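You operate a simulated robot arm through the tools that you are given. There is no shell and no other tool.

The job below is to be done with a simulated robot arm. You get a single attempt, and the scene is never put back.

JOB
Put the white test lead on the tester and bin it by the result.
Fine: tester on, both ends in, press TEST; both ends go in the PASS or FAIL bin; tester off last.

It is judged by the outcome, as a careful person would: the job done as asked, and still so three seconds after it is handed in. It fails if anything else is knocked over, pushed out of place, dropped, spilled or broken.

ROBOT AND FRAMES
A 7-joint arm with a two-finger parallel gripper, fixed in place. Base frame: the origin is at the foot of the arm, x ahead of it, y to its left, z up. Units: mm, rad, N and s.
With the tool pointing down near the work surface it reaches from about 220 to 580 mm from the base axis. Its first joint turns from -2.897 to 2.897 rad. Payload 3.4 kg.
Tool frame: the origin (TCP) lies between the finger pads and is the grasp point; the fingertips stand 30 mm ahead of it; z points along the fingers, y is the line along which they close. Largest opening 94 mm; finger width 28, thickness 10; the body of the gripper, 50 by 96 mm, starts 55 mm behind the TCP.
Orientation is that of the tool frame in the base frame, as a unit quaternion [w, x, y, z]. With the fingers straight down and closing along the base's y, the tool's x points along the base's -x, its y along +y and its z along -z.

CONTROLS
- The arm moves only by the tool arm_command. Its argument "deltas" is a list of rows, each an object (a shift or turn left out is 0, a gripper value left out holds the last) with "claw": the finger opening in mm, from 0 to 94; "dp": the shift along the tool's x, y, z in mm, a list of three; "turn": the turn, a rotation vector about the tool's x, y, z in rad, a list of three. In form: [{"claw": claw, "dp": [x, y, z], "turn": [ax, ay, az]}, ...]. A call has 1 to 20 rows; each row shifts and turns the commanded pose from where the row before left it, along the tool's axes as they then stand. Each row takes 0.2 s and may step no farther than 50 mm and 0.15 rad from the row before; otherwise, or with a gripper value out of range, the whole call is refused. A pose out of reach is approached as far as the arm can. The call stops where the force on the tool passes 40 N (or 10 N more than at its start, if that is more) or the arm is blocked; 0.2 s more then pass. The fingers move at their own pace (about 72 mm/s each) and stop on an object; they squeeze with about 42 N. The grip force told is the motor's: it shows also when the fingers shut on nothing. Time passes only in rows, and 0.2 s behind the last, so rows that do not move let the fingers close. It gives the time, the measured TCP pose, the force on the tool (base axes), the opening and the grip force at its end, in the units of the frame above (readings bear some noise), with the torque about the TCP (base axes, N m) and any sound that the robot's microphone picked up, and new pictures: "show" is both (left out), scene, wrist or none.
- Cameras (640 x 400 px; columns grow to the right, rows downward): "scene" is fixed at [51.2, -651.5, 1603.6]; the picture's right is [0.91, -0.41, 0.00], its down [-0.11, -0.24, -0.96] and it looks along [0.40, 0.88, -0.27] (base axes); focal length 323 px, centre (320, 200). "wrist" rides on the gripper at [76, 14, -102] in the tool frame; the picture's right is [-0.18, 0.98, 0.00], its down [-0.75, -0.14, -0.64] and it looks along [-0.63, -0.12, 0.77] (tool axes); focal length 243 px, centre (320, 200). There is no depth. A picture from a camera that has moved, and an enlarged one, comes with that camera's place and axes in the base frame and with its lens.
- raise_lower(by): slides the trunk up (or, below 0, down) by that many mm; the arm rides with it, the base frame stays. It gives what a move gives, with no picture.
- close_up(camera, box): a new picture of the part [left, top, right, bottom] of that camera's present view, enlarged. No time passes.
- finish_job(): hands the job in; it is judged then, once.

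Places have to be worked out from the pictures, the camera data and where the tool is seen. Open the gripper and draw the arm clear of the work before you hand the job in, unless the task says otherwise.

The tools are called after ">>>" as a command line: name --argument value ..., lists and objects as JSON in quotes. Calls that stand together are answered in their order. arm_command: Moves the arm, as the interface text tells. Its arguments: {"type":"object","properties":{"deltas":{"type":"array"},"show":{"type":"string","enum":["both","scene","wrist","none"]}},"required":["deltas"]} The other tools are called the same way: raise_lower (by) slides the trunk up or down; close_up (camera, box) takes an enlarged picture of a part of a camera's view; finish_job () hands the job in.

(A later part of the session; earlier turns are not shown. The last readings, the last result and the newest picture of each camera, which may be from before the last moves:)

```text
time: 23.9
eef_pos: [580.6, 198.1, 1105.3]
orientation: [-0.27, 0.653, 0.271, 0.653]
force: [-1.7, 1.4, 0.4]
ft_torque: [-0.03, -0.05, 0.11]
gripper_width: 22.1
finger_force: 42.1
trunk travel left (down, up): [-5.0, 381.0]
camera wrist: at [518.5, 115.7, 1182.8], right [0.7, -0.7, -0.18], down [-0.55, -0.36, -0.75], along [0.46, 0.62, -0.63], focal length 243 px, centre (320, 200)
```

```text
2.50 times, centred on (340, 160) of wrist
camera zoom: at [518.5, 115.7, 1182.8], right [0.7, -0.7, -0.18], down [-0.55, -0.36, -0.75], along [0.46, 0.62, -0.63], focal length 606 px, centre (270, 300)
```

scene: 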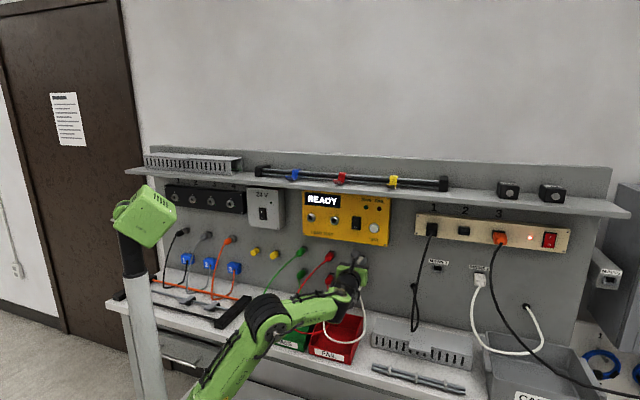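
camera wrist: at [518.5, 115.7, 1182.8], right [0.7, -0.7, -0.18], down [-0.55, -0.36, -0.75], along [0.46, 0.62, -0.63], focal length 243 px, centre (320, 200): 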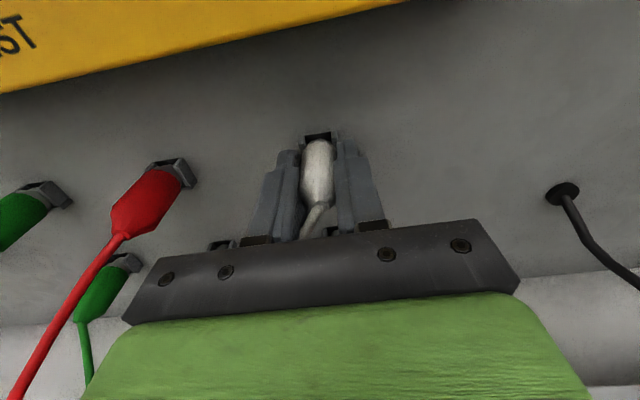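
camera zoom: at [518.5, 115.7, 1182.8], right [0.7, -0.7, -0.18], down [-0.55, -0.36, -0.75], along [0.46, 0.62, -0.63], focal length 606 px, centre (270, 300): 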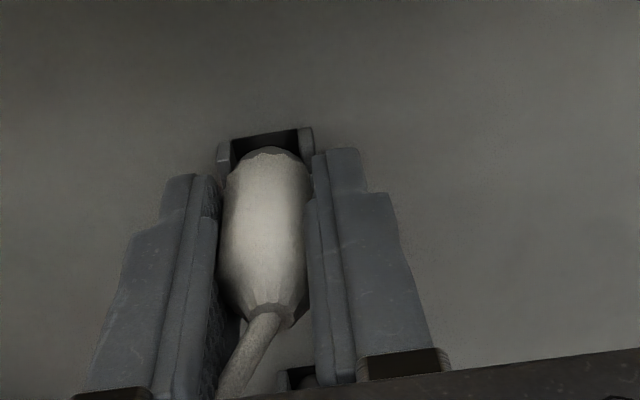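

Gripped (22.1 mm, 42 N). I pull the plug straight out along the normal.

>>> arm_command --deltas '[{"dp": [0, 0, -8]}, {"dp": [0, 0, -12]}, {"dp": [0, 0, -20]}, {"dp": [0, 0, -25]}, {}]' --show "both"

>>> close_up --camera "wrist" --box '[240, 80, 440, 240]'

>>> close_up --camera "scene" --box '[320, 240, 400, 310]'

```text
time: 25.1
eef_pos: [534.9, 151.3, 1106.3]
orientation: [-0.271, 0.653, 0.271, 0.653]
force: [-0.5, 0.3, -0.5]
ft_torque: [-0.03, 0.0, 0.0]
gripper_width: 22.1
finger_force: 42.0
trunk travel left (down, up): [-5.0, 381.0]
camera wrist: at [473.5, 68.6, 1183.4], right [0.69, -0.7, -0.18], down [-0.55, -0.36, -0.75], along [0.46, 0.62, -0.63], focal length 243 px, centre (320, 200)
```

scene: 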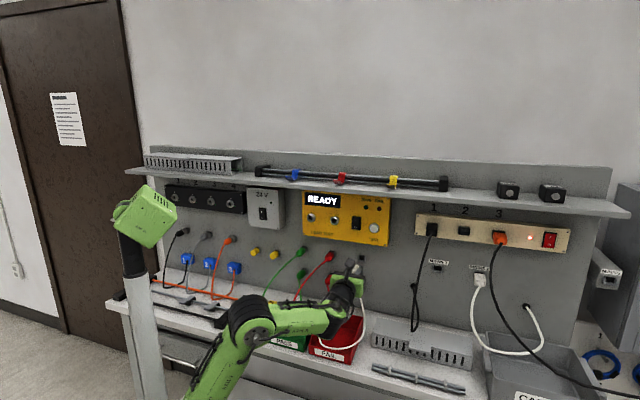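
wrist: 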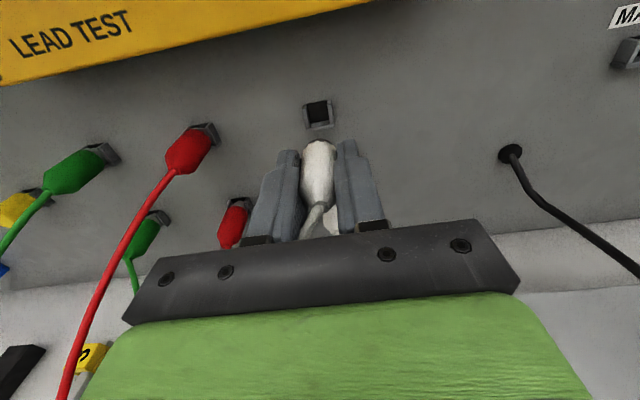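

```text
2.50 times, centred on (340, 160) of wrist
camera zoom: at [473.5, 68.6, 1183.4], right [0.69, -0.7, -0.18], down [-0.55, -0.36, -0.75], along [0.46, 0.62, -0.63], focal length 606 px, centre (270, 300)
```

zoom: 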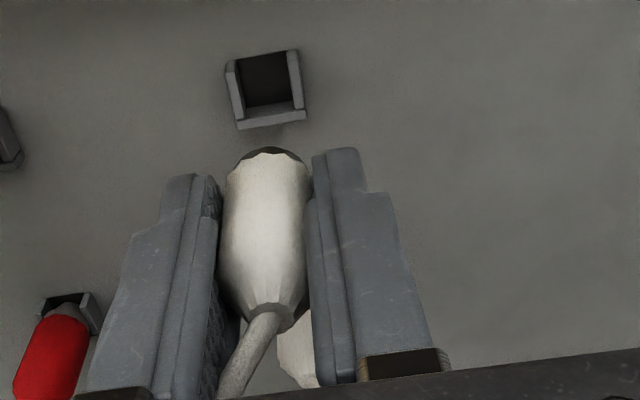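

```text
5.71 times, centred on (360, 275) of scene
camera zoom: at [51.2, -651.5, 1603.6], right [0.91, -0.41, 0.0], down [-0.11, -0.24, -0.96], along [0.4, 0.88, -0.27], focal length 1848 px, centre (91, -229)
```

zoom: 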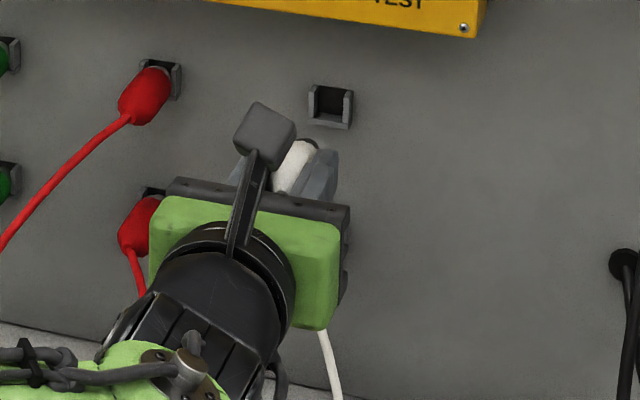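

The plug is out cleanly and the holder is seen to be an open cradle; the plug axis sits about 2 mm below the TCP. I back off a little, then carry it up and left to stand in front of the tester's left socket (u≈95, z≈1248), staying well short of the tester face.

>>> arm_command --deltas '[{"dp": [0, 0, -20]}, {"dp": [30, 0, -5]}, {"dp": [30, 0, 0]}, {"dp": [30, -15, 0]}, {"dp": [30, -30, 0]}, {"dp": [22, -35, 0]}, {"dp": [0, -35, 0]}, {"dp": [0, -35, 0]}, {"dp": [0, -26, 0]}, {}]' --show "both"

>>> close_up --camera "wrist" --box '[220, 60, 420, 240]'

>>> close_up --camera "scene" --box '[260, 180, 400, 290]'

```text
time: 27.3
eef_pos: [393.4, 258.7, 1248.1]
orientation: [-0.269, 0.654, 0.271, 0.653]
force: [0.1, 0.2, -0.4]
ft_torque: [-0.05, 0.03, 0.01]
gripper_width: 23.2
finger_force: 42.0
trunk travel left (down, up): [-5.0, 381.0]
camera wrist: at [331.3, 176.0, 1325.0], right [0.69, -0.7, -0.18], down [-0.55, -0.36, -0.75], along [0.46, 0.62, -0.63], focal length 243 px, centre (320, 200)
```

scene: 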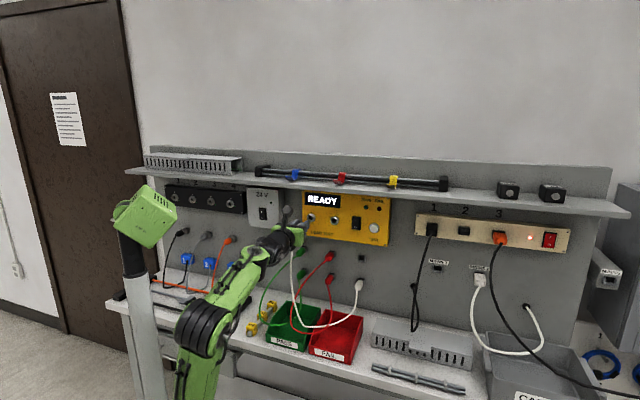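
wrist: 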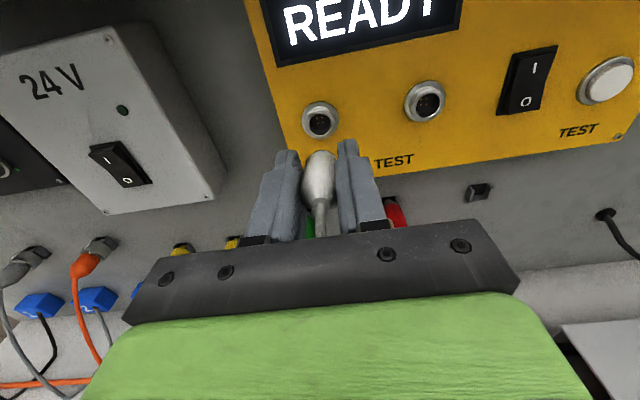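

```text
2.22 times, centred on (320, 150) of wrist
camera zoom: at [331.3, 176.0, 1325.0], right [0.69, -0.7, -0.18], down [-0.55, -0.36, -0.75], along [0.46, 0.62, -0.63], focal length 539 px, centre (320, 311)
```

zoom: 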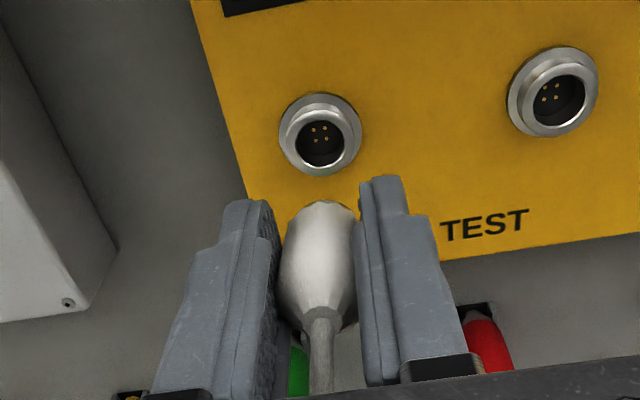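

```text
3.64 times, centred on (330, 235) of scene
camera zoom: at [51.2, -651.5, 1603.6], right [0.91, -0.41, 0.0], down [-0.11, -0.24, -0.96], along [0.4, 0.88, -0.27], focal length 1176 px, centre (284, 73)
```

zoom: 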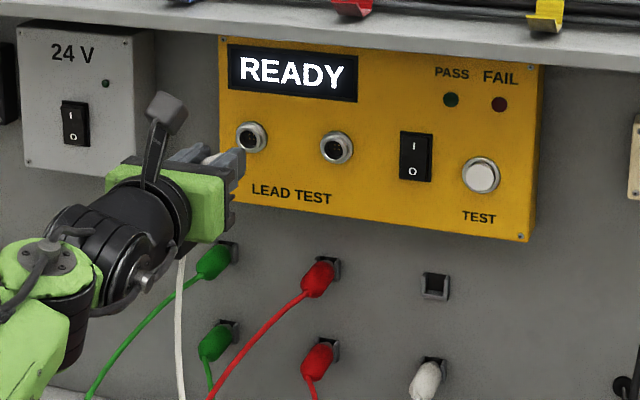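

The grip width changed slightly (23.2 mm), so the plug may have tilted in the fingers. I zoom tightly on it.

>>> close_up --camera "wrist" --box '[280, 130, 370, 240]'

>>> close_up --camera "scene" --box '[290, 200, 340, 245]'

```text
3.64 times, centred on (325, 185) of wrist
camera zoom: at [331.3, 176.0, 1325.0], right [0.69, -0.7, -0.18], down [-0.55, -0.36, -0.75], along [0.46, 0.62, -0.63], focal length 882 px, centre (302, 254)
```

zoom: 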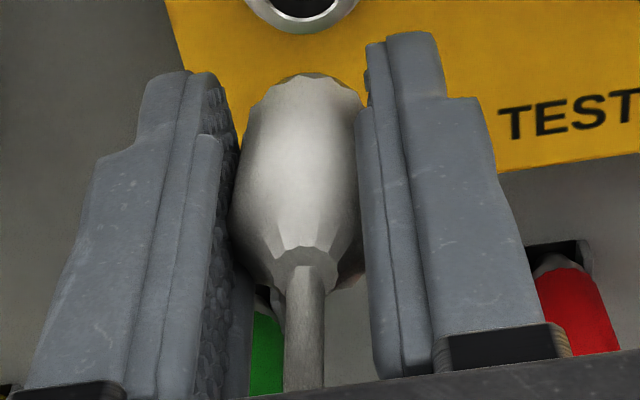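

```text
8.89 times, centred on (315, 222) of scene
camera zoom: at [51.2, -651.5, 1603.6], right [0.91, -0.41, 0.0], down [-0.11, -0.24, -0.96], along [0.4, 0.88, -0.27], focal length 2874 px, centre (364, 0)
```

zoom: 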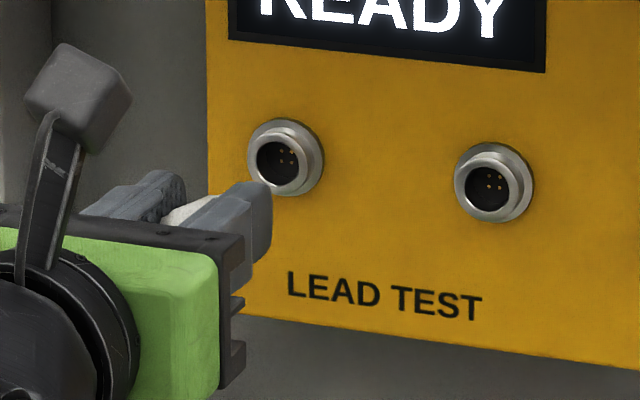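

The plug looks pitched nose-down by perhaps 10° relative to the gripper. To measure it from the side, I turn the tool to the right so the fixed camera can see the plug's nose past the fingertips.

>>> arm_command --deltas '[{"dp": [0, 0, -25]}, {"turn": [-0.14, 0, 0]}, {"turn": [-0.14, 0, 0]}, {"turn": [-0.14, 0, 0]}, {"turn": [-0.14, 0, 0]}, {}]' --show "both"

>>> close_up --camera "scene" --box '[290, 195, 350, 245]'

>>> close_up --camera "wrist" --box '[280, 130, 370, 240]'

```text
time: 28.7
eef_pos: [376.2, 240.6, 1247.7]
orientation: [-0.077, 0.703, 0.079, 0.703]
force: [-0.5, -0.4, -0.1]
ft_torque: [-0.01, 0.0, 0.0]
gripper_width: 23.2
finger_force: 41.8
trunk travel left (down, up): [-5.0, 381.0]
camera wrist: at [279.8, 203.7, 1325.1], right [0.22, -0.96, -0.18], down [-0.66, 0.0, -0.75], along [0.72, 0.28, -0.63], focal length 243 px, centre (320, 200)
```

scene: 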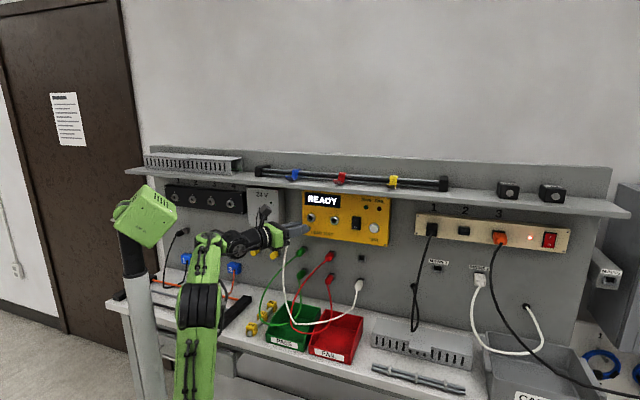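
wrist: 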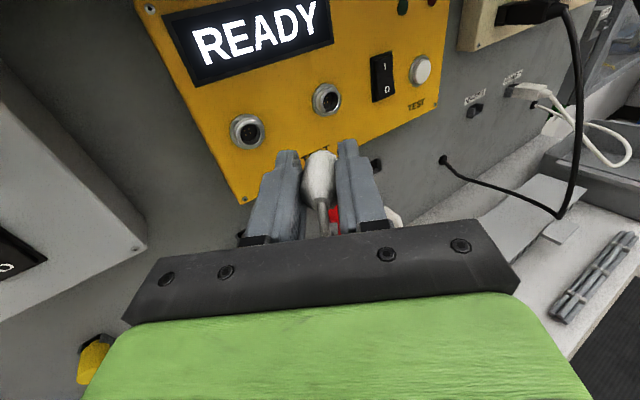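

```text
8.00 times, centred on (320, 220) of scene
camera zoom: at [51.2, -651.5, 1603.6], right [0.91, -0.41, 0.0], down [-0.11, -0.24, -0.96], along [0.4, 0.88, -0.27], focal length 2587 px, centre (320, 40)
```

zoom: 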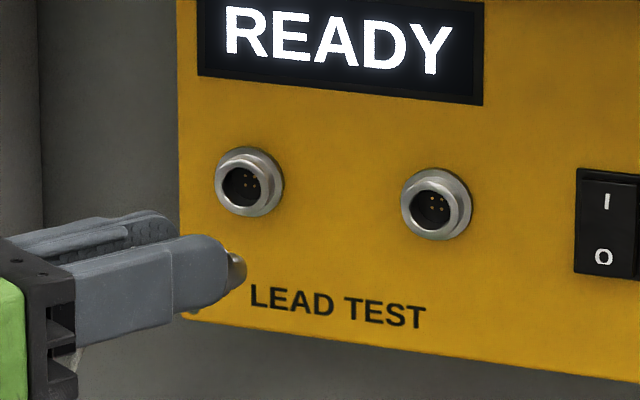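

```text
3.64 times, centred on (325, 185) of wrist
camera zoom: at [279.8, 203.7, 1325.1], right [0.22, -0.96, -0.18], down [-0.66, 0.0, -0.75], along [0.72, 0.28, -0.63], focal length 882 px, centre (302, 254)
```

zoom: 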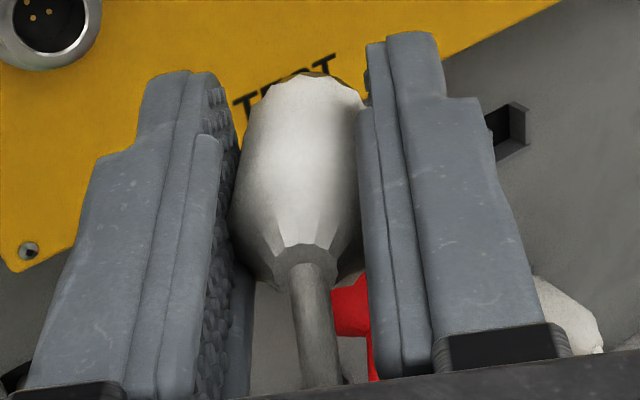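

From the side, the nose sits about 9 mm below the finger centreline at the tip: the plug is pitched nose-down roughly 10° about the finger pads. I turn back to face the panel and pitch the tool up 0.17 rad to level the plug.

>>> arm_command --deltas '[{"turn": [0.14, 0, 0]}, {"turn": [0.14, 0, 0]}, {"turn": [0.14, 0, 0]}, {"turn": [0.14, 0, 0]}, {"turn": [0, 0.085, 0]}, {"turn": [0, 0.085, 0]}, {}]' --show "both"

>>> close_up --camera "scene" --box '[280, 190, 340, 240]'

>>> close_up --camera "wrist" --box '[240, 60, 400, 240]'

```text
time: 30.3
eef_pos: [375.6, 240.7, 1247.2]
orientation: [-0.291, 0.596, 0.247, 0.706]
force: [0.7, 1.0, 0.3]
ft_torque: [-0.02, 0.01, 0.02]
gripper_width: 23.2
finger_force: 41.9
trunk travel left (down, up): [-5.0, 381.0]
camera wrist: at [305.9, 150.2, 1306.3], right [0.72, -0.67, -0.18], down [-0.46, -0.26, -0.85], along [0.53, 0.69, -0.49], focal length 243 px, centre (320, 200)
```

scene: 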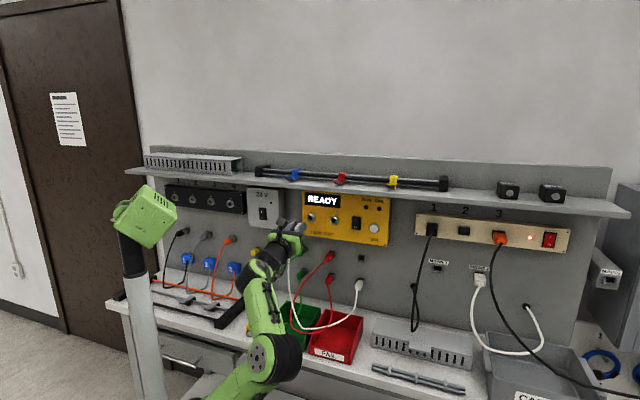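
wrist: 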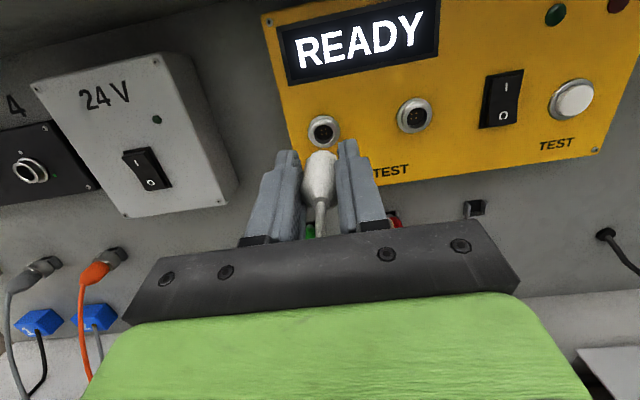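

```text
8.00 times, centred on (310, 215) of scene
camera zoom: at [51.2, -651.5, 1603.6], right [0.91, -0.41, 0.0], down [-0.11, -0.24, -0.96], along [0.4, 0.88, -0.27], focal length 2587 px, centre (400, 80)
```

zoom: 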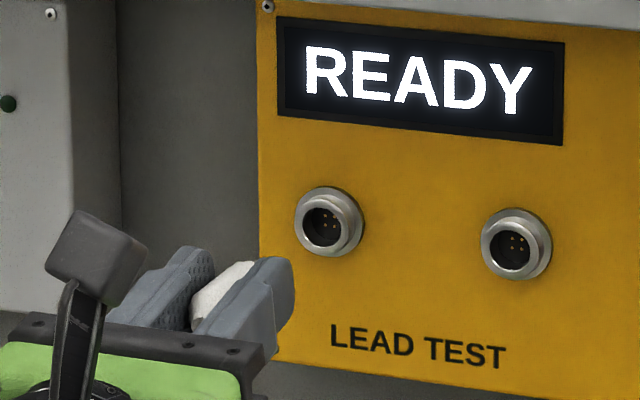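

```text
2.22 times, centred on (320, 150) of wrist
camera zoom: at [305.9, 150.2, 1306.3], right [0.72, -0.67, -0.18], down [-0.46, -0.26, -0.85], along [0.53, 0.69, -0.49], focal length 539 px, centre (320, 311)
```

zoom: 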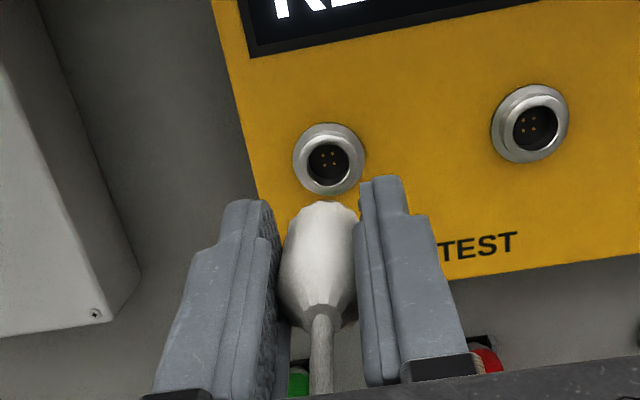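

The tool is pitched up 9.7° and the plug now projects as level, nose at about u 96, z 1246, matching the left socket. I advance 50 mm along the normal and check alignment again.

>>> arm_command --deltas '[{"dp": [-4.18, 0.3, 24.65]}, {"dp": [-4.18, 0.2, 24.65]}, {}]' --show "both"

>>> close_up --camera "scene" --box '[290, 195, 340, 240]'

>>> close_up --camera "wrist" --box '[270, 100, 370, 220]'

```text
time: 31.1
eef_pos: [411.9, 275.7, 1248.6]
orientation: [-0.291, 0.596, 0.246, 0.707]
force: [-1.0, -0.9, -0.1]
ft_torque: [-0.01, -0.01, 0.01]
gripper_width: 22.9
finger_force: 41.3
trunk travel left (down, up): [-5.0, 381.0]
camera wrist: at [342.1, 184.7, 1306.4], right [0.72, -0.67, -0.18], down [-0.46, -0.26, -0.85], along [0.53, 0.69, -0.49], focal length 243 px, centre (320, 200)
```

scene: 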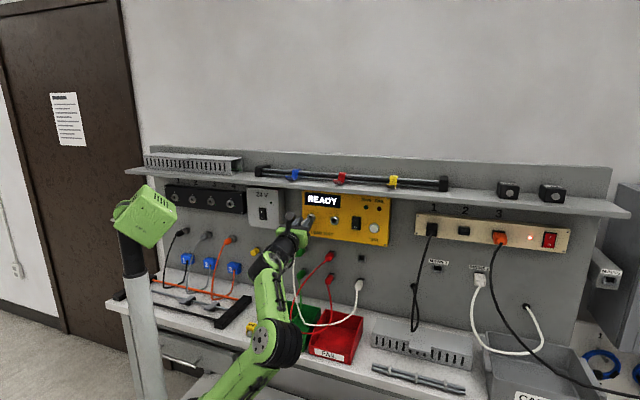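
wrist: 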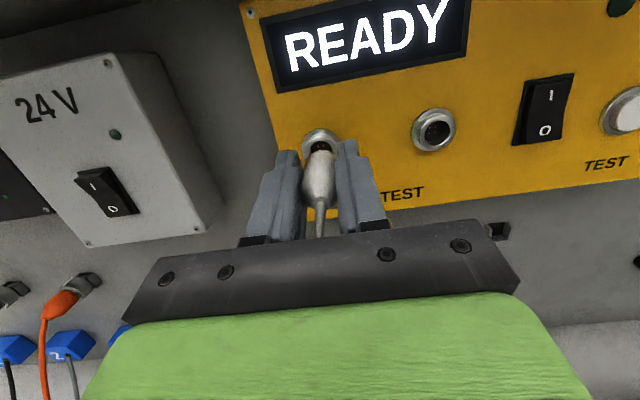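

```text
8.89 times, centred on (315, 218) of scene
camera zoom: at [51.2, -651.5, 1603.6], right [0.91, -0.41, 0.0], down [-0.11, -0.24, -0.96], along [0.4, 0.88, -0.27], focal length 2874 px, centre (364, 44)
```

zoom: 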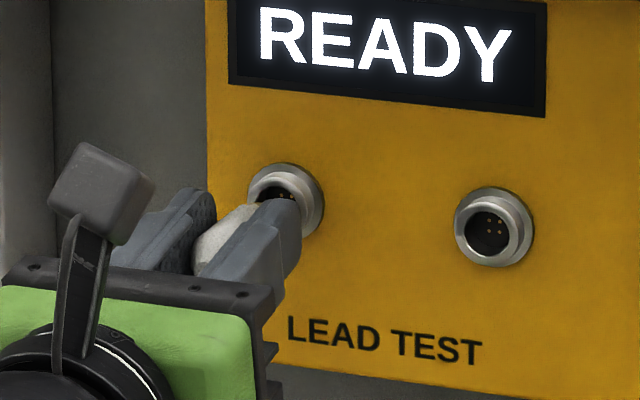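

```text
3.33 times, centred on (320, 160) of wrist
camera zoom: at [342.1, 184.7, 1306.4], right [0.72, -0.67, -0.18], down [-0.46, -0.26, -0.85], along [0.53, 0.69, -0.49], focal length 809 px, centre (320, 333)
```

zoom: 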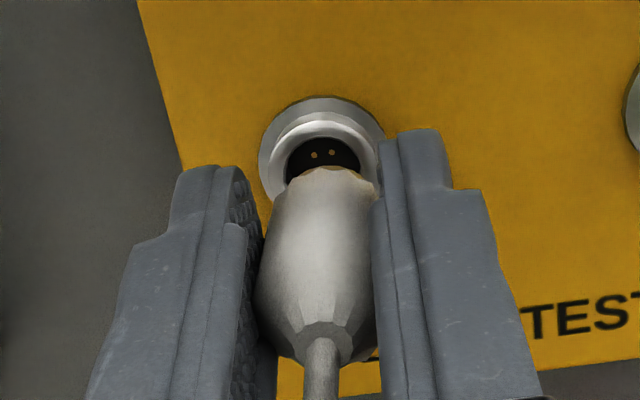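

The nose is near the socket: the plug front reads about 3.5–4 mm too far right (slight yaw in the grip) and 1 mm high. I correct with a small left yaw and shift before going in.

>>> arm_command --deltas '[{"dp": [-1.0, -2.2, 0], "turn": [0.055, 0, 0]}, {}]' --show "wrist"

>>> close_up --camera "wrist" --box '[280, 110, 360, 210]'

>>> close_up --camera "scene" --box '[295, 200, 330, 235]'

```text
time: 31.7
eef_pos: [410.4, 277.0, 1246.2]
orientation: [-0.308, 0.588, 0.267, 0.699]
force: [-0.8, -0.7, 0.0]
ft_torque: [-0.01, 0.0, 0.0]
gripper_width: 23.2
finger_force: 41.9
trunk travel left (down, up): [-5.0, 381.0]
camera wrist: at [344.9, 183.4, 1305.6], right [0.75, -0.64, -0.17], down [-0.44, -0.29, -0.85], along [0.49, 0.72, -0.5], focal length 243 px, centre (320, 200)
```

wrist: 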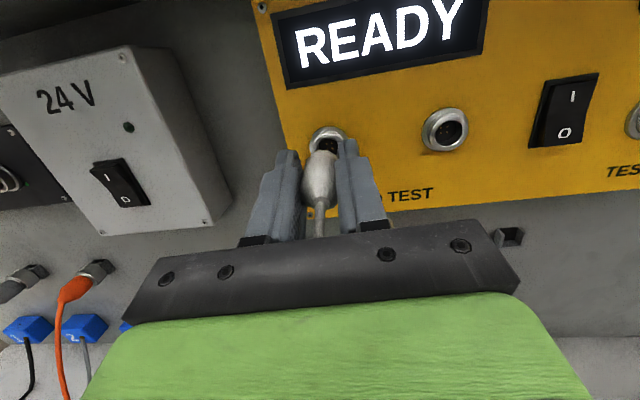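

```text
4.00 times, centred on (320, 160) of wrist
camera zoom: at [344.9, 183.4, 1305.6], right [0.75, -0.64, -0.17], down [-0.44, -0.29, -0.85], along [0.49, 0.72, -0.5], focal length 970 px, centre (320, 360)
```

zoom: 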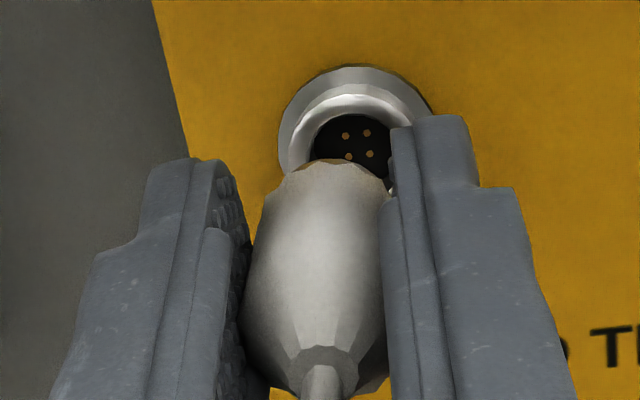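

```text
11.43 times, centred on (312, 218) of scene
camera zoom: at [51.2, -651.5, 1603.6], right [0.91, -0.41, 0.0], down [-0.11, -0.24, -0.96], along [0.4, 0.88, -0.27], focal length 3696 px, centre (406, 0)
```

zoom: 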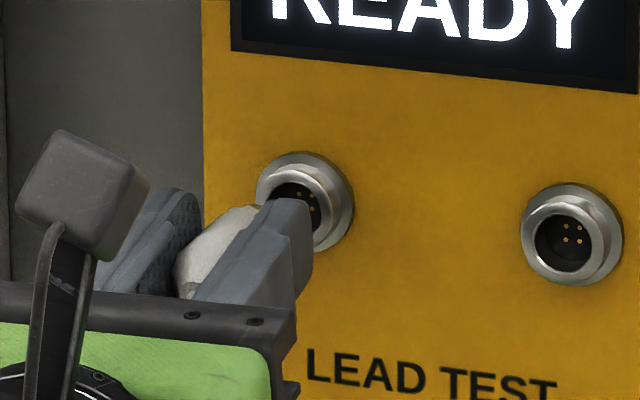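

Alignment is now within about 1 mm (plug nose u≈94.6 vs socket 95.5; z slightly low). I trim by +0.8 mm and +1 mm and ease forward, watching the force.

>>> arm_command --deltas '[{"dp": [-0.2, 1.2, 7.0]}, {"dp": [-1.0, 0.34, 5.9]}, {"dp": [-0.67, 0.21, 3.94]}, {}]' --show "wrist"

>>> close_up --camera "wrist" --box '[280, 110, 360, 210]'

>>> close_up --camera "scene" --box '[295, 200, 330, 235]'

```text
time: 32.7
eef_pos: [424.0, 287.8, 1248.4]
orientation: [-0.308, 0.587, 0.265, 0.7]
force: [1.7, -4.7, 0.0]
ft_torque: [0.03, 0.01, -0.17]
gripper_width: 23.5
finger_force: 41.9
trunk travel left (down, up): [-5.0, 381.0]
camera wrist: at [358.0, 193.7, 1306.9], right [0.75, -0.64, -0.17], down [-0.44, -0.29, -0.85], along [0.49, 0.72, -0.49], focal length 243 px, centre (320, 200)
```

wrist: 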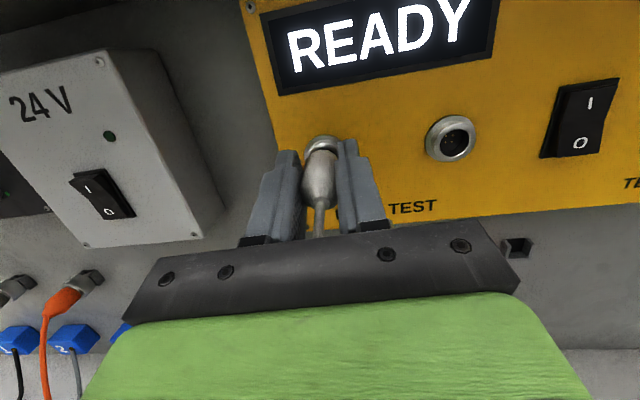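

```text
4.00 times, centred on (320, 160) of wrist
camera zoom: at [358.0, 193.7, 1306.9], right [0.75, -0.64, -0.17], down [-0.44, -0.29, -0.85], along [0.49, 0.72, -0.49], focal length 970 px, centre (320, 360)
```

zoom: 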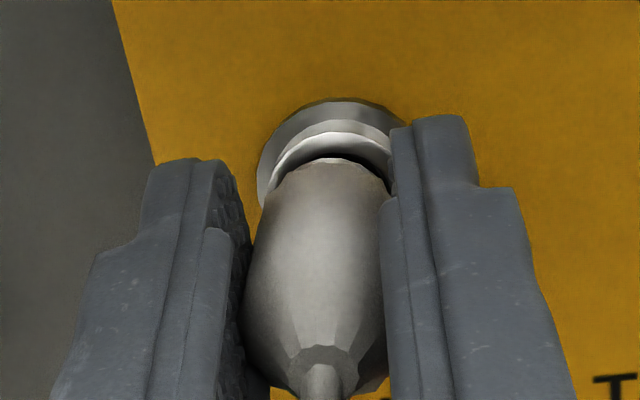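

```text
11.43 times, centred on (312, 218) of scene
camera zoom: at [51.2, -651.5, 1603.6], right [0.91, -0.41, 0.0], down [-0.11, -0.24, -0.96], along [0.4, 0.88, -0.27], focal length 3696 px, centre (406, 0)
```

zoom: 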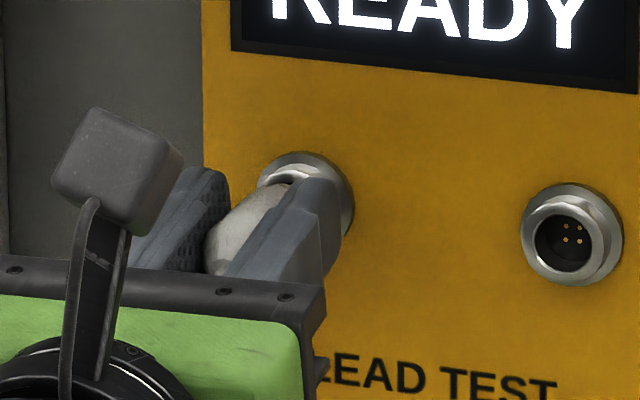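

Light contact: about 4.5 N pushing the tool to the right at the nose, so the nose is touching the socket's left inner wall. I nudge right 1 mm and read the force again.

>>> arm_command --deltas '[{"dp": [0, 1.0, 0]}, {}]' --show "none"

```text
time: 33.3
eef_pos: [423.7, 288.6, 1248.5]
orientation: [-0.307, 0.589, 0.266, 0.699]
force: [1.0, -3.3, 0.1]
ft_torque: [-0.01, -0.05, -0.14]
gripper_width: 23.1
finger_force: 42.4
trunk travel left (down, up): [-5.0, 381.0]
```

Force fell to ~3 N; another 1 mm right.

>>> arm_command --deltas '[{"dp": [0, 1.0, 0]}, {}]' --show "none"

```text
time: 33.9
eef_pos: [425.1, 287.9, 1248.0]
orientation: [-0.307, 0.588, 0.266, 0.699]
force: [1.4, -0.9, 0.1]
ft_torque: [0.0, -0.03, -0.04]
gripper_width: 22.8
finger_force: 42.7
trunk travel left (down, up): [-5.0, 381.0]
```

Side force is nearly gone, so the nose is centred. I push in gently along the normal.

>>> arm_command --deltas '[{"dp": [-0.5, 0.3, 2.95]}, {"dp": [-0.5, 0.16, 2.95]}, {}]' --show "wrist"

>>> close_up --camera "wrist" --box '[280, 110, 360, 210]'

>>> close_up --camera "scene" --box '[295, 200, 330, 235]'

```text
time: 34.7
eef_pos: [425.9, 290.1, 1248.5]
orientation: [-0.308, 0.587, 0.267, 0.699]
force: [-14.1, -12.9, -12.1]
ft_torque: [-0.42, 0.36, 0.06]
gripper_width: 23.1
finger_force: 42.3
trunk travel left (down, up): [-5.0, 381.0]
camera wrist: at [360.9, 196.0, 1307.4], right [0.75, -0.64, -0.17], down [-0.44, -0.29, -0.85], along [0.49, 0.72, -0.5], focal length 243 px, centre (320, 200)
```

wrist: 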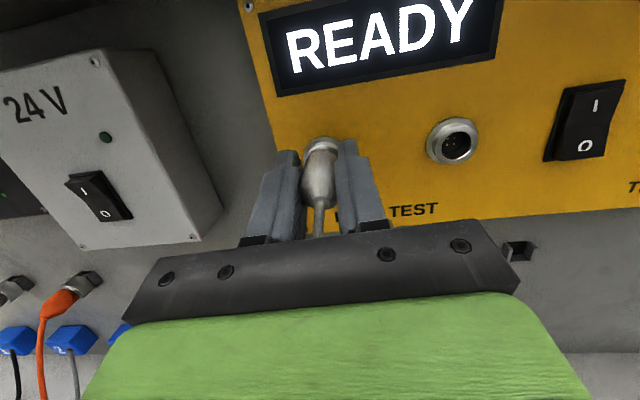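

```text
4.00 times, centred on (320, 160) of wrist
camera zoom: at [360.9, 196.0, 1307.4], right [0.75, -0.64, -0.17], down [-0.44, -0.29, -0.85], along [0.49, 0.72, -0.5], focal length 970 px, centre (320, 360)
```

zoom: 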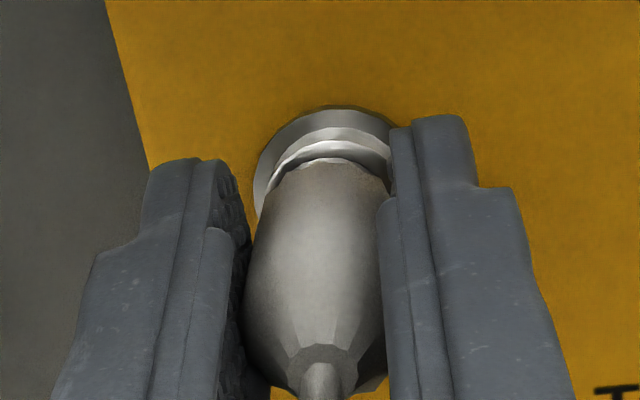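

```text
11.43 times, centred on (312, 218) of scene
camera zoom: at [51.2, -651.5, 1603.6], right [0.91, -0.41, 0.0], down [-0.11, -0.24, -0.96], along [0.4, 0.88, -0.27], focal length 3696 px, centre (406, 0)
```

zoom: 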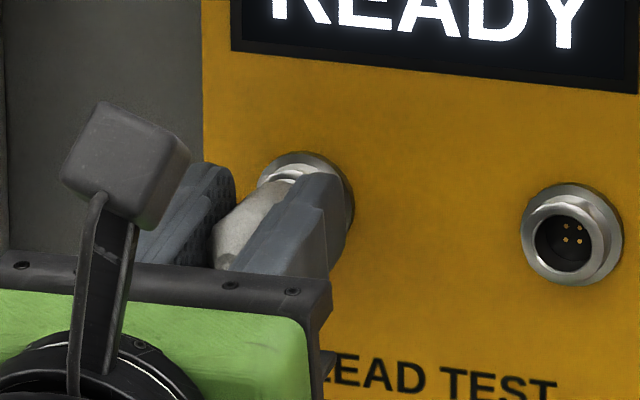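

Now ~19 N along the axis with 12 N pushing the nose down: it is catching the socket's upper rim, so the plug is a bit high. I ease back 1.5 mm, lower 1.5 mm and read again.

>>> arm_command --deltas '[{"dp": [0.25, 0, -1.5]}, {"dp": [-1.5, 0, -0.25]}, {}]' --show "none"

```text
time: 35.5
eef_pos: [425.9, 289.6, 1249.1]
orientation: [-0.307, 0.587, 0.265, 0.701]
force: [-6.1, -5.6, -1.0]
ft_torque: [-0.01, 0.0, 0.06]
gripper_width: 22.8
finger_force: 41.8
trunk travel left (down, up): [-5.0, 381.0]
```

Vertical force dropped to ~1 N. I push forward again in small steps.

>>> arm_command --deltas '[{"dp": [-0.33, 0.1, 2.0]}, {"dp": [-0.33, 0.1, 2.0]}, {}]' --show "none"

```text
time: 36.3
eef_pos: [426.8, 291.9, 1248.1]
orientation: [-0.308, 0.587, 0.267, 0.7]
force: [-20.8, -17.3, -8.2]
ft_torque: [-0.32, 0.26, 0.08]
gripper_width: 22.6
finger_force: 41.8
trunk travel left (down, up): [-5.0, 381.0]
```

Still catching at the top (8 N down). I back off slightly, lower another 1.5 mm and press again.

>>> arm_command --deltas '[{"dp": [0.33, 0, -2.0]}, {"dp": [-1.5, 0, -0.25]}, {"dp": [-0.33, 0.1, 2.0]}, {}]' --show "none"

```text
time: 37.3
eef_pos: [426.6, 289.6, 1246.9]
orientation: [-0.309, 0.586, 0.266, 0.7]
force: [-18.4, -16.8, 0.5]
ft_torque: [-0.03, 0.04, 0.03]
gripper_width: 22.5
finger_force: 41.7
trunk travel left (down, up): [-5.0, 381.0]
```

Now the load is purely axial (25 N, no side force), so the nose is aligned; I push a little further and look.

>>> arm_command --deltas '[{"dp": [-0.33, 0.1, 2.0]}, {"dp": [-0.25, 0.08, 1.5]}, {}]' --show "wrist"

>>> close_up --camera "wrist" --box '[280, 110, 360, 210]'

>>> close_up --camera "scene" --box '[295, 200, 330, 235]'

```text
time: 37.9
eef_pos: [426.6, 290.4, 1248.0]
orientation: [-0.308, 0.585, 0.266, 0.701]
force: [-25.4, -28.0, -6.9]
ft_torque: [-0.31, 0.22, -0.01]
gripper_width: 22.9
finger_force: 41.8
trunk travel left (down, up): [-5.0, 381.0]
stopped in row 3: the force on the tool passed its limit at 41 N (the readings are from after the stop); the commanded pose is now the measured one
camera wrist: at [361.1, 196.2, 1306.3], right [0.75, -0.63, -0.17], down [-0.43, -0.29, -0.85], along [0.49, 0.72, -0.49], focal length 243 px, centre (320, 200)
```

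wrist: 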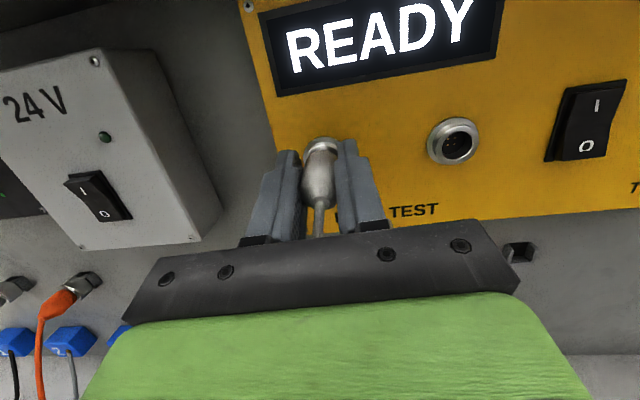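

```text
4.00 times, centred on (320, 160) of wrist
camera zoom: at [361.1, 196.2, 1306.3], right [0.75, -0.63, -0.17], down [-0.43, -0.29, -0.85], along [0.49, 0.72, -0.49], focal length 970 px, centre (320, 360)
```

zoom: 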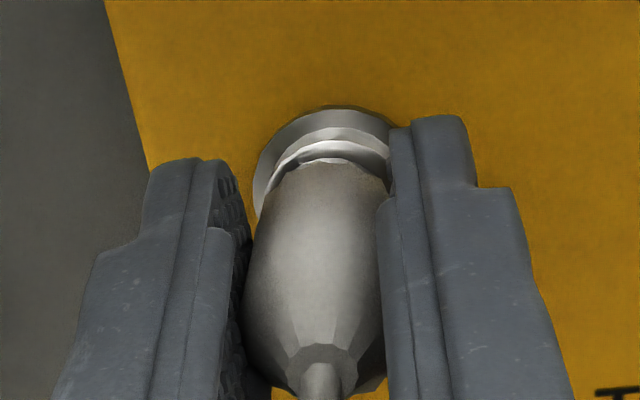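

```text
11.43 times, centred on (312, 218) of scene
camera zoom: at [51.2, -651.5, 1603.6], right [0.91, -0.41, 0.0], down [-0.11, -0.24, -0.96], along [0.4, 0.88, -0.27], focal length 3696 px, centre (406, 0)
```

zoom: 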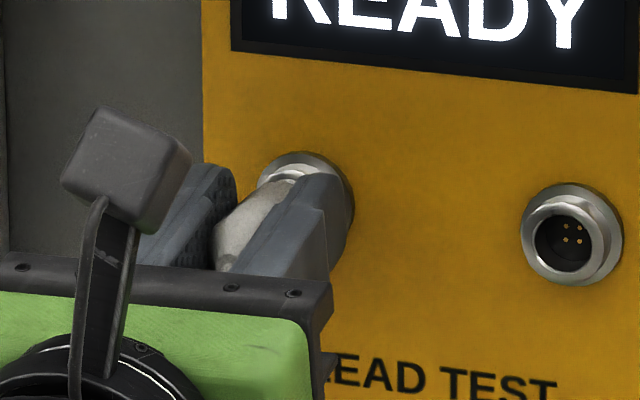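

The press stopped at the 40 N limit with mostly axial load. I look closely at whether the plug body has reached the socket ring.

>>> close_up --camera "wrist" --box '[298, 130, 338, 165]'

>>> close_up --camera "scene" --box '[305, 208, 330, 228]'

```text
11.43 times, centred on (318, 148) of wrist
camera zoom: at [361.1, 196.2, 1306.3], right [0.75, -0.63, -0.17], down [-0.43, -0.29, -0.85], along [0.49, 0.72, -0.49], focal length 2773 px, centre (343, 800)
```

zoom: 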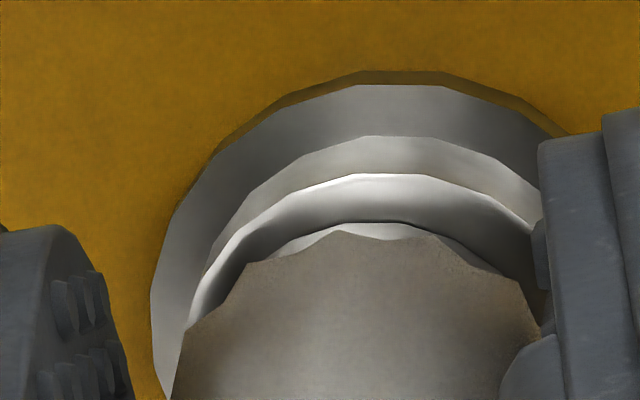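

```text
16.00 times, centred on (318, 218) of scene
camera zoom: at [51.2, -651.5, 1603.6], right [0.91, -0.41, 0.0], down [-0.11, -0.24, -0.96], along [0.4, 0.88, -0.27], focal length 5174 px, centre (360, -88)
```

zoom: 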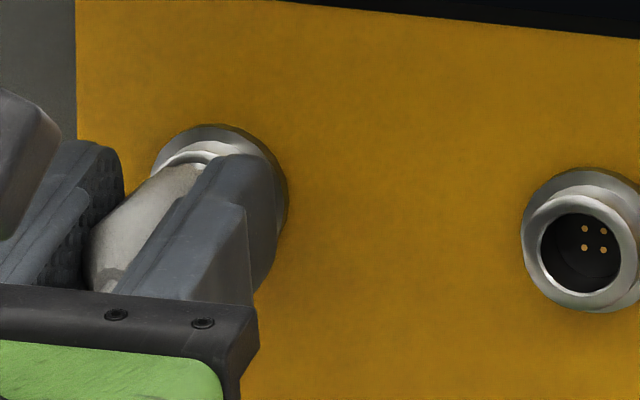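

The zoom shows the plug's metal nose inside the socket bore with the body's shoulder only ~2–3 mm from the ring. I relax the load by a small downward trim and read the force.

>>> arm_command --deltas '[{"dp": [-0.8, 0, 0]}, {}]' --show "none"

```text
time: 38.5
eef_pos: [426.9, 290.6, 1247.7]
orientation: [-0.308, 0.585, 0.266, 0.701]
force: [-26.9, -28.2, -3.7]
ft_torque: [-0.2, 0.21, -0.03]
gripper_width: 22.8
finger_force: 41.8
trunk travel left (down, up): [-5.0, 381.0]
```

Axial load is about 39 N with little side force. I try a tiny roll wiggle about the plug axis in case a key is catching.

>>> arm_command --deltas '[{"dp": [-0.5, 0, 0], "turn": [0, 0, 0.05]}, {"turn": [0, 0, 0.05]}, {}]' --show "none"

>>> arm_command --deltas '[{"turn": [0, 0, -0.1]}, {"turn": [0, 0, -0.1]}, {}]' --show "none"

```text
time: 39.3
eef_pos: [427.3, 289.8, 1248.5]
orientation: [-0.343, 0.598, 0.234, 0.686]
force: [-23.1, -27.8, 3.2]
ft_torque: [-0.01, -0.11, -0.12]
gripper_width: 22.4
finger_force: 42.0
trunk travel left (down, up): [-5.0, 381.0]
```

```text
time: 40.1
eef_pos: [426.2, 291.9, 1247.9]
orientation: [-0.274, 0.571, 0.296, 0.715]
force: [-24.4, -24.2, 5.5]
ft_torque: [0.16, 0.01, 0.07]
gripper_width: 22.3
finger_force: 42.0
trunk travel left (down, up): [-5.0, 381.0]
```

Rolling made no difference, so it isn't a key; I return the roll to zero, ease the axial load, and look again.

>>> arm_command --deltas '[{"turn": [0, 0, 0.1]}, {"dp": [0.3, 0, -1.5]}, {}]' --show "wrist"

>>> close_up --camera "wrist" --box '[298, 130, 338, 165]'

>>> close_up --camera "wrist" --box '[280, 120, 360, 220]'

```text
time: 40.9
eef_pos: [427.6, 290.1, 1245.0]
orientation: [-0.308, 0.586, 0.266, 0.701]
force: [-17.6, -17.2, 12.6]
ft_torque: [0.3, -0.32, 0.06]
gripper_width: 22.3
finger_force: 41.8
trunk travel left (down, up): [-5.0, 381.0]
camera wrist: at [361.3, 196.5, 1305.1], right [0.75, -0.63, -0.17], down [-0.43, -0.29, -0.85], along [0.49, 0.72, -0.49], focal length 243 px, centre (320, 200)
```

wrist: 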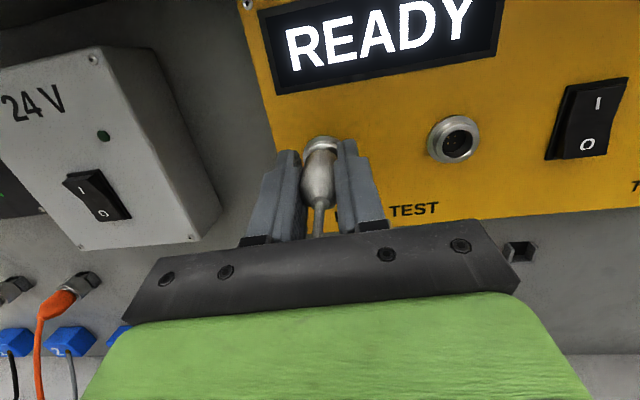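

```text
11.43 times, centred on (318, 148) of wrist
camera zoom: at [361.3, 196.5, 1305.1], right [0.75, -0.63, -0.17], down [-0.43, -0.29, -0.85], along [0.49, 0.72, -0.49], focal length 2773 px, centre (343, 800)
```

zoom: 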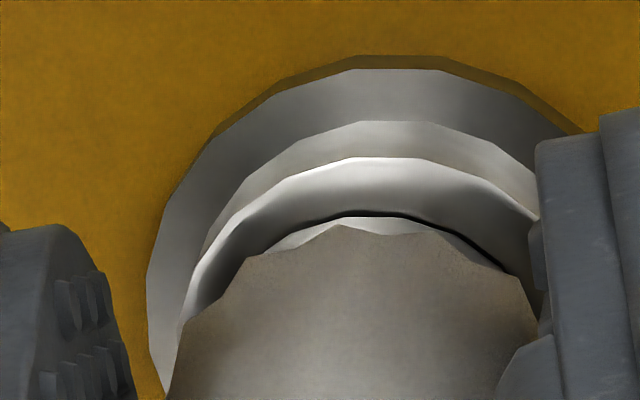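

```text
4.00 times, centred on (320, 170) of wrist
camera zoom: at [361.3, 196.5, 1305.1], right [0.75, -0.63, -0.17], down [-0.43, -0.29, -0.85], along [0.49, 0.72, -0.49], focal length 970 px, centre (320, 320)
```

zoom: 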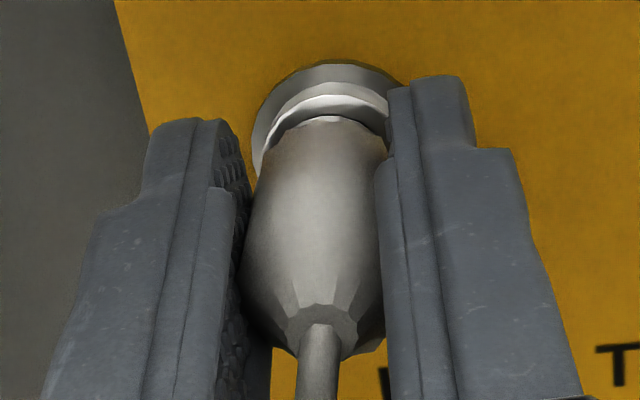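

The nose is clearly captured in the bore (side moves give ± forces, thin gap visible all round) and the axial stop is hard, so it looks seated. I centre the forces, then open the fingers gently and see whether it stays.

>>> arm_command --deltas '[{"dp": [1.7, 0, -1.5]}, {"dp": [0.2, 0, -1.0]}, {}]' --show "none"

```text
time: 41.7
eef_pos: [426.1, 290.9, 1246.9]
orientation: [-0.308, 0.586, 0.267, 0.7]
force: [-10.0, -10.6, 14.0]
ft_torque: [0.34, -0.34, 0.02]
gripper_width: 22.4
finger_force: 41.8
trunk travel left (down, up): [-5.0, 381.0]
```

Upward force remains 14 N; I raise the tool another 2 mm to unload it.

>>> arm_command --deltas '[{"dp": [1.5, 0, 0.2]}, {}]' --show "none"

```text
time: 42.3
eef_pos: [427.0, 290.0, 1248.3]
orientation: [-0.307, 0.588, 0.267, 0.699]
force: [-12.0, -12.4, 2.2]
ft_torque: [0.05, -0.05, 0.06]
gripper_width: 22.1
finger_force: 41.9
trunk travel left (down, up): [-5.0, 381.0]
```

Forces are balanced now and the grip width is back to 22.1 mm. I try one more straight push to make sure it is home.

>>> arm_command --deltas '[{"dp": [-0.33, 0.1, 2.0]}, {"dp": [-0.25, 0.1, 1.5]}, {}]' --show "wrist"

>>> close_up --camera "wrist" --box '[298, 130, 338, 165]'

```text
time: 43.0
eef_pos: [426.6, 290.8, 1247.6]
orientation: [-0.308, 0.588, 0.269, 0.698]
force: [-22.3, -25.4, -6.6]
ft_torque: [-0.3, 0.2, 0.01]
gripper_width: 22.2
finger_force: 41.9
trunk travel left (down, up): [-5.0, 381.0]
stopped in row 3: the force on the tool passed its limit at 41 N (the readings are from after the stop); the commanded pose is now the measured one
camera wrist: at [362.0, 197.0, 1306.6], right [0.75, -0.63, -0.17], down [-0.44, -0.29, -0.85], along [0.49, 0.72, -0.5], focal length 243 px, centre (320, 200)
```

wrist: 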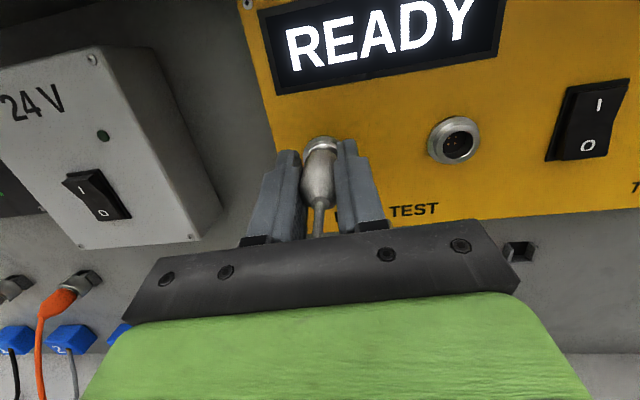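

```text
11.43 times, centred on (318, 148) of wrist
camera zoom: at [362.0, 197.0, 1306.6], right [0.75, -0.63, -0.17], down [-0.44, -0.29, -0.85], along [0.49, 0.72, -0.5], focal length 2773 px, centre (343, 800)
```

zoom: 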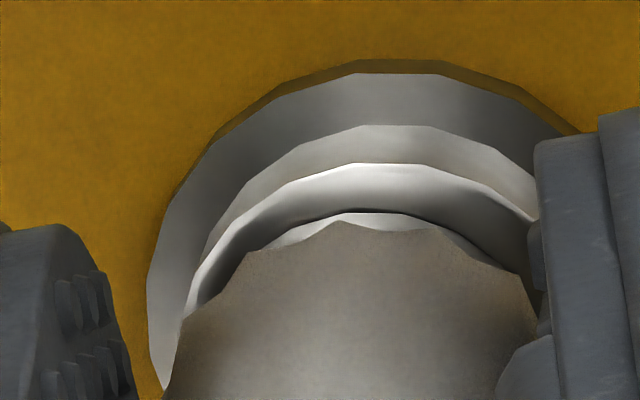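

Same hard stop, so I treat it as home. I ease the load and open the fingers, keeping them around the plug while I check it stays.

>>> arm_command --deltas '[{"dp": [0.9, 0, -2.5]}, {"dp": [0.3, 0, -1.5]}, {}]' --show "none"

>>> arm_command --deltas '[{"claw": 26}, {"claw": 32}, {"claw": 40}, {}]' --show "both"

>>> close_up --camera "wrist" --box '[280, 120, 360, 220]'

>>> close_up --camera "scene" --box '[295, 200, 330, 235]'

```text
time: 43.8
eef_pos: [426.0, 290.6, 1247.4]
orientation: [-0.308, 0.588, 0.268, 0.698]
force: [-10.8, -11.4, 2.5]
ft_torque: [0.04, -0.08, 0.04]
gripper_width: 22.1
finger_force: 42.8
trunk travel left (down, up): [-5.0, 381.0]
```

```text
time: 44.8
eef_pos: [428.9, 292.3, 1245.4]
orientation: [-0.307, 0.589, 0.269, 0.697]
force: [0.3, 0.0, 0.2]
ft_torque: [0.02, 0.0, 0.01]
gripper_width: 40.0
finger_force: 0.1
trunk travel left (down, up): [-5.0, 381.0]
camera wrist: at [364.4, 199.1, 1304.8], right [0.75, -0.64, -0.17], down [-0.44, -0.3, -0.85], along [0.49, 0.71, -0.5], focal length 243 px, centre (320, 200)
```

scene: 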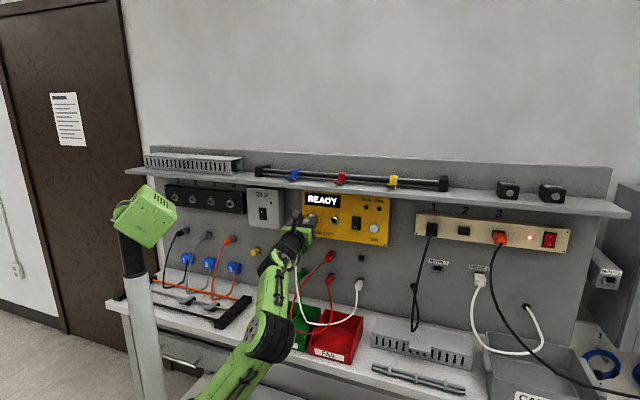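
wrist: 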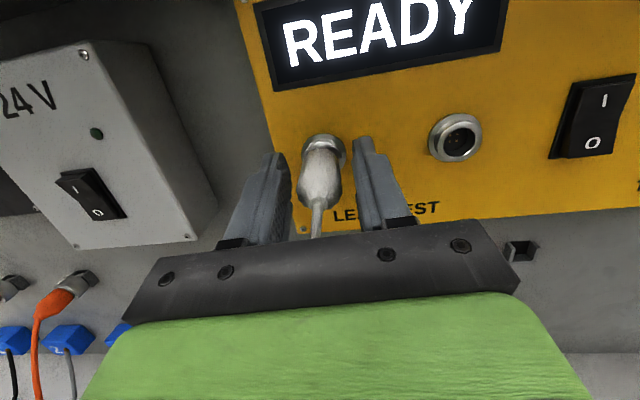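

```text
4.00 times, centred on (320, 170) of wrist
camera zoom: at [364.4, 199.1, 1304.8], right [0.75, -0.64, -0.17], down [-0.44, -0.3, -0.85], along [0.49, 0.71, -0.5], focal length 970 px, centre (320, 320)
```

zoom: 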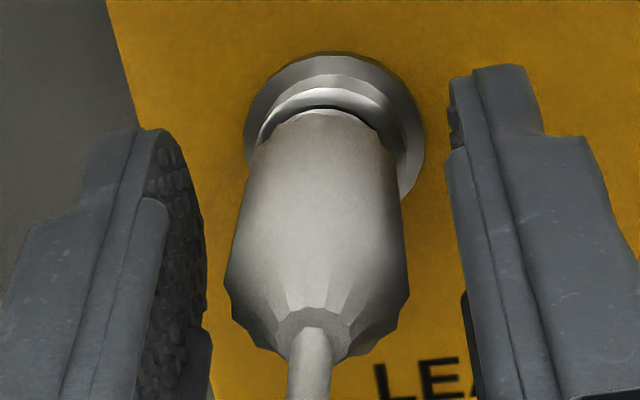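

```text
11.43 times, centred on (312, 218) of scene
camera zoom: at [51.2, -651.5, 1603.6], right [0.91, -0.41, 0.0], down [-0.11, -0.24, -0.96], along [0.4, 0.88, -0.27], focal length 3696 px, centre (406, 0)
```

zoom: 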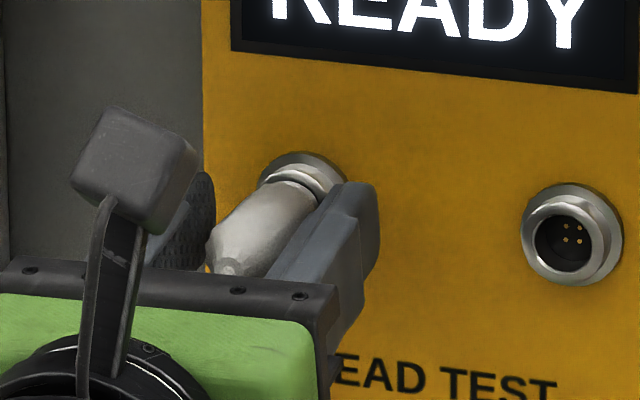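

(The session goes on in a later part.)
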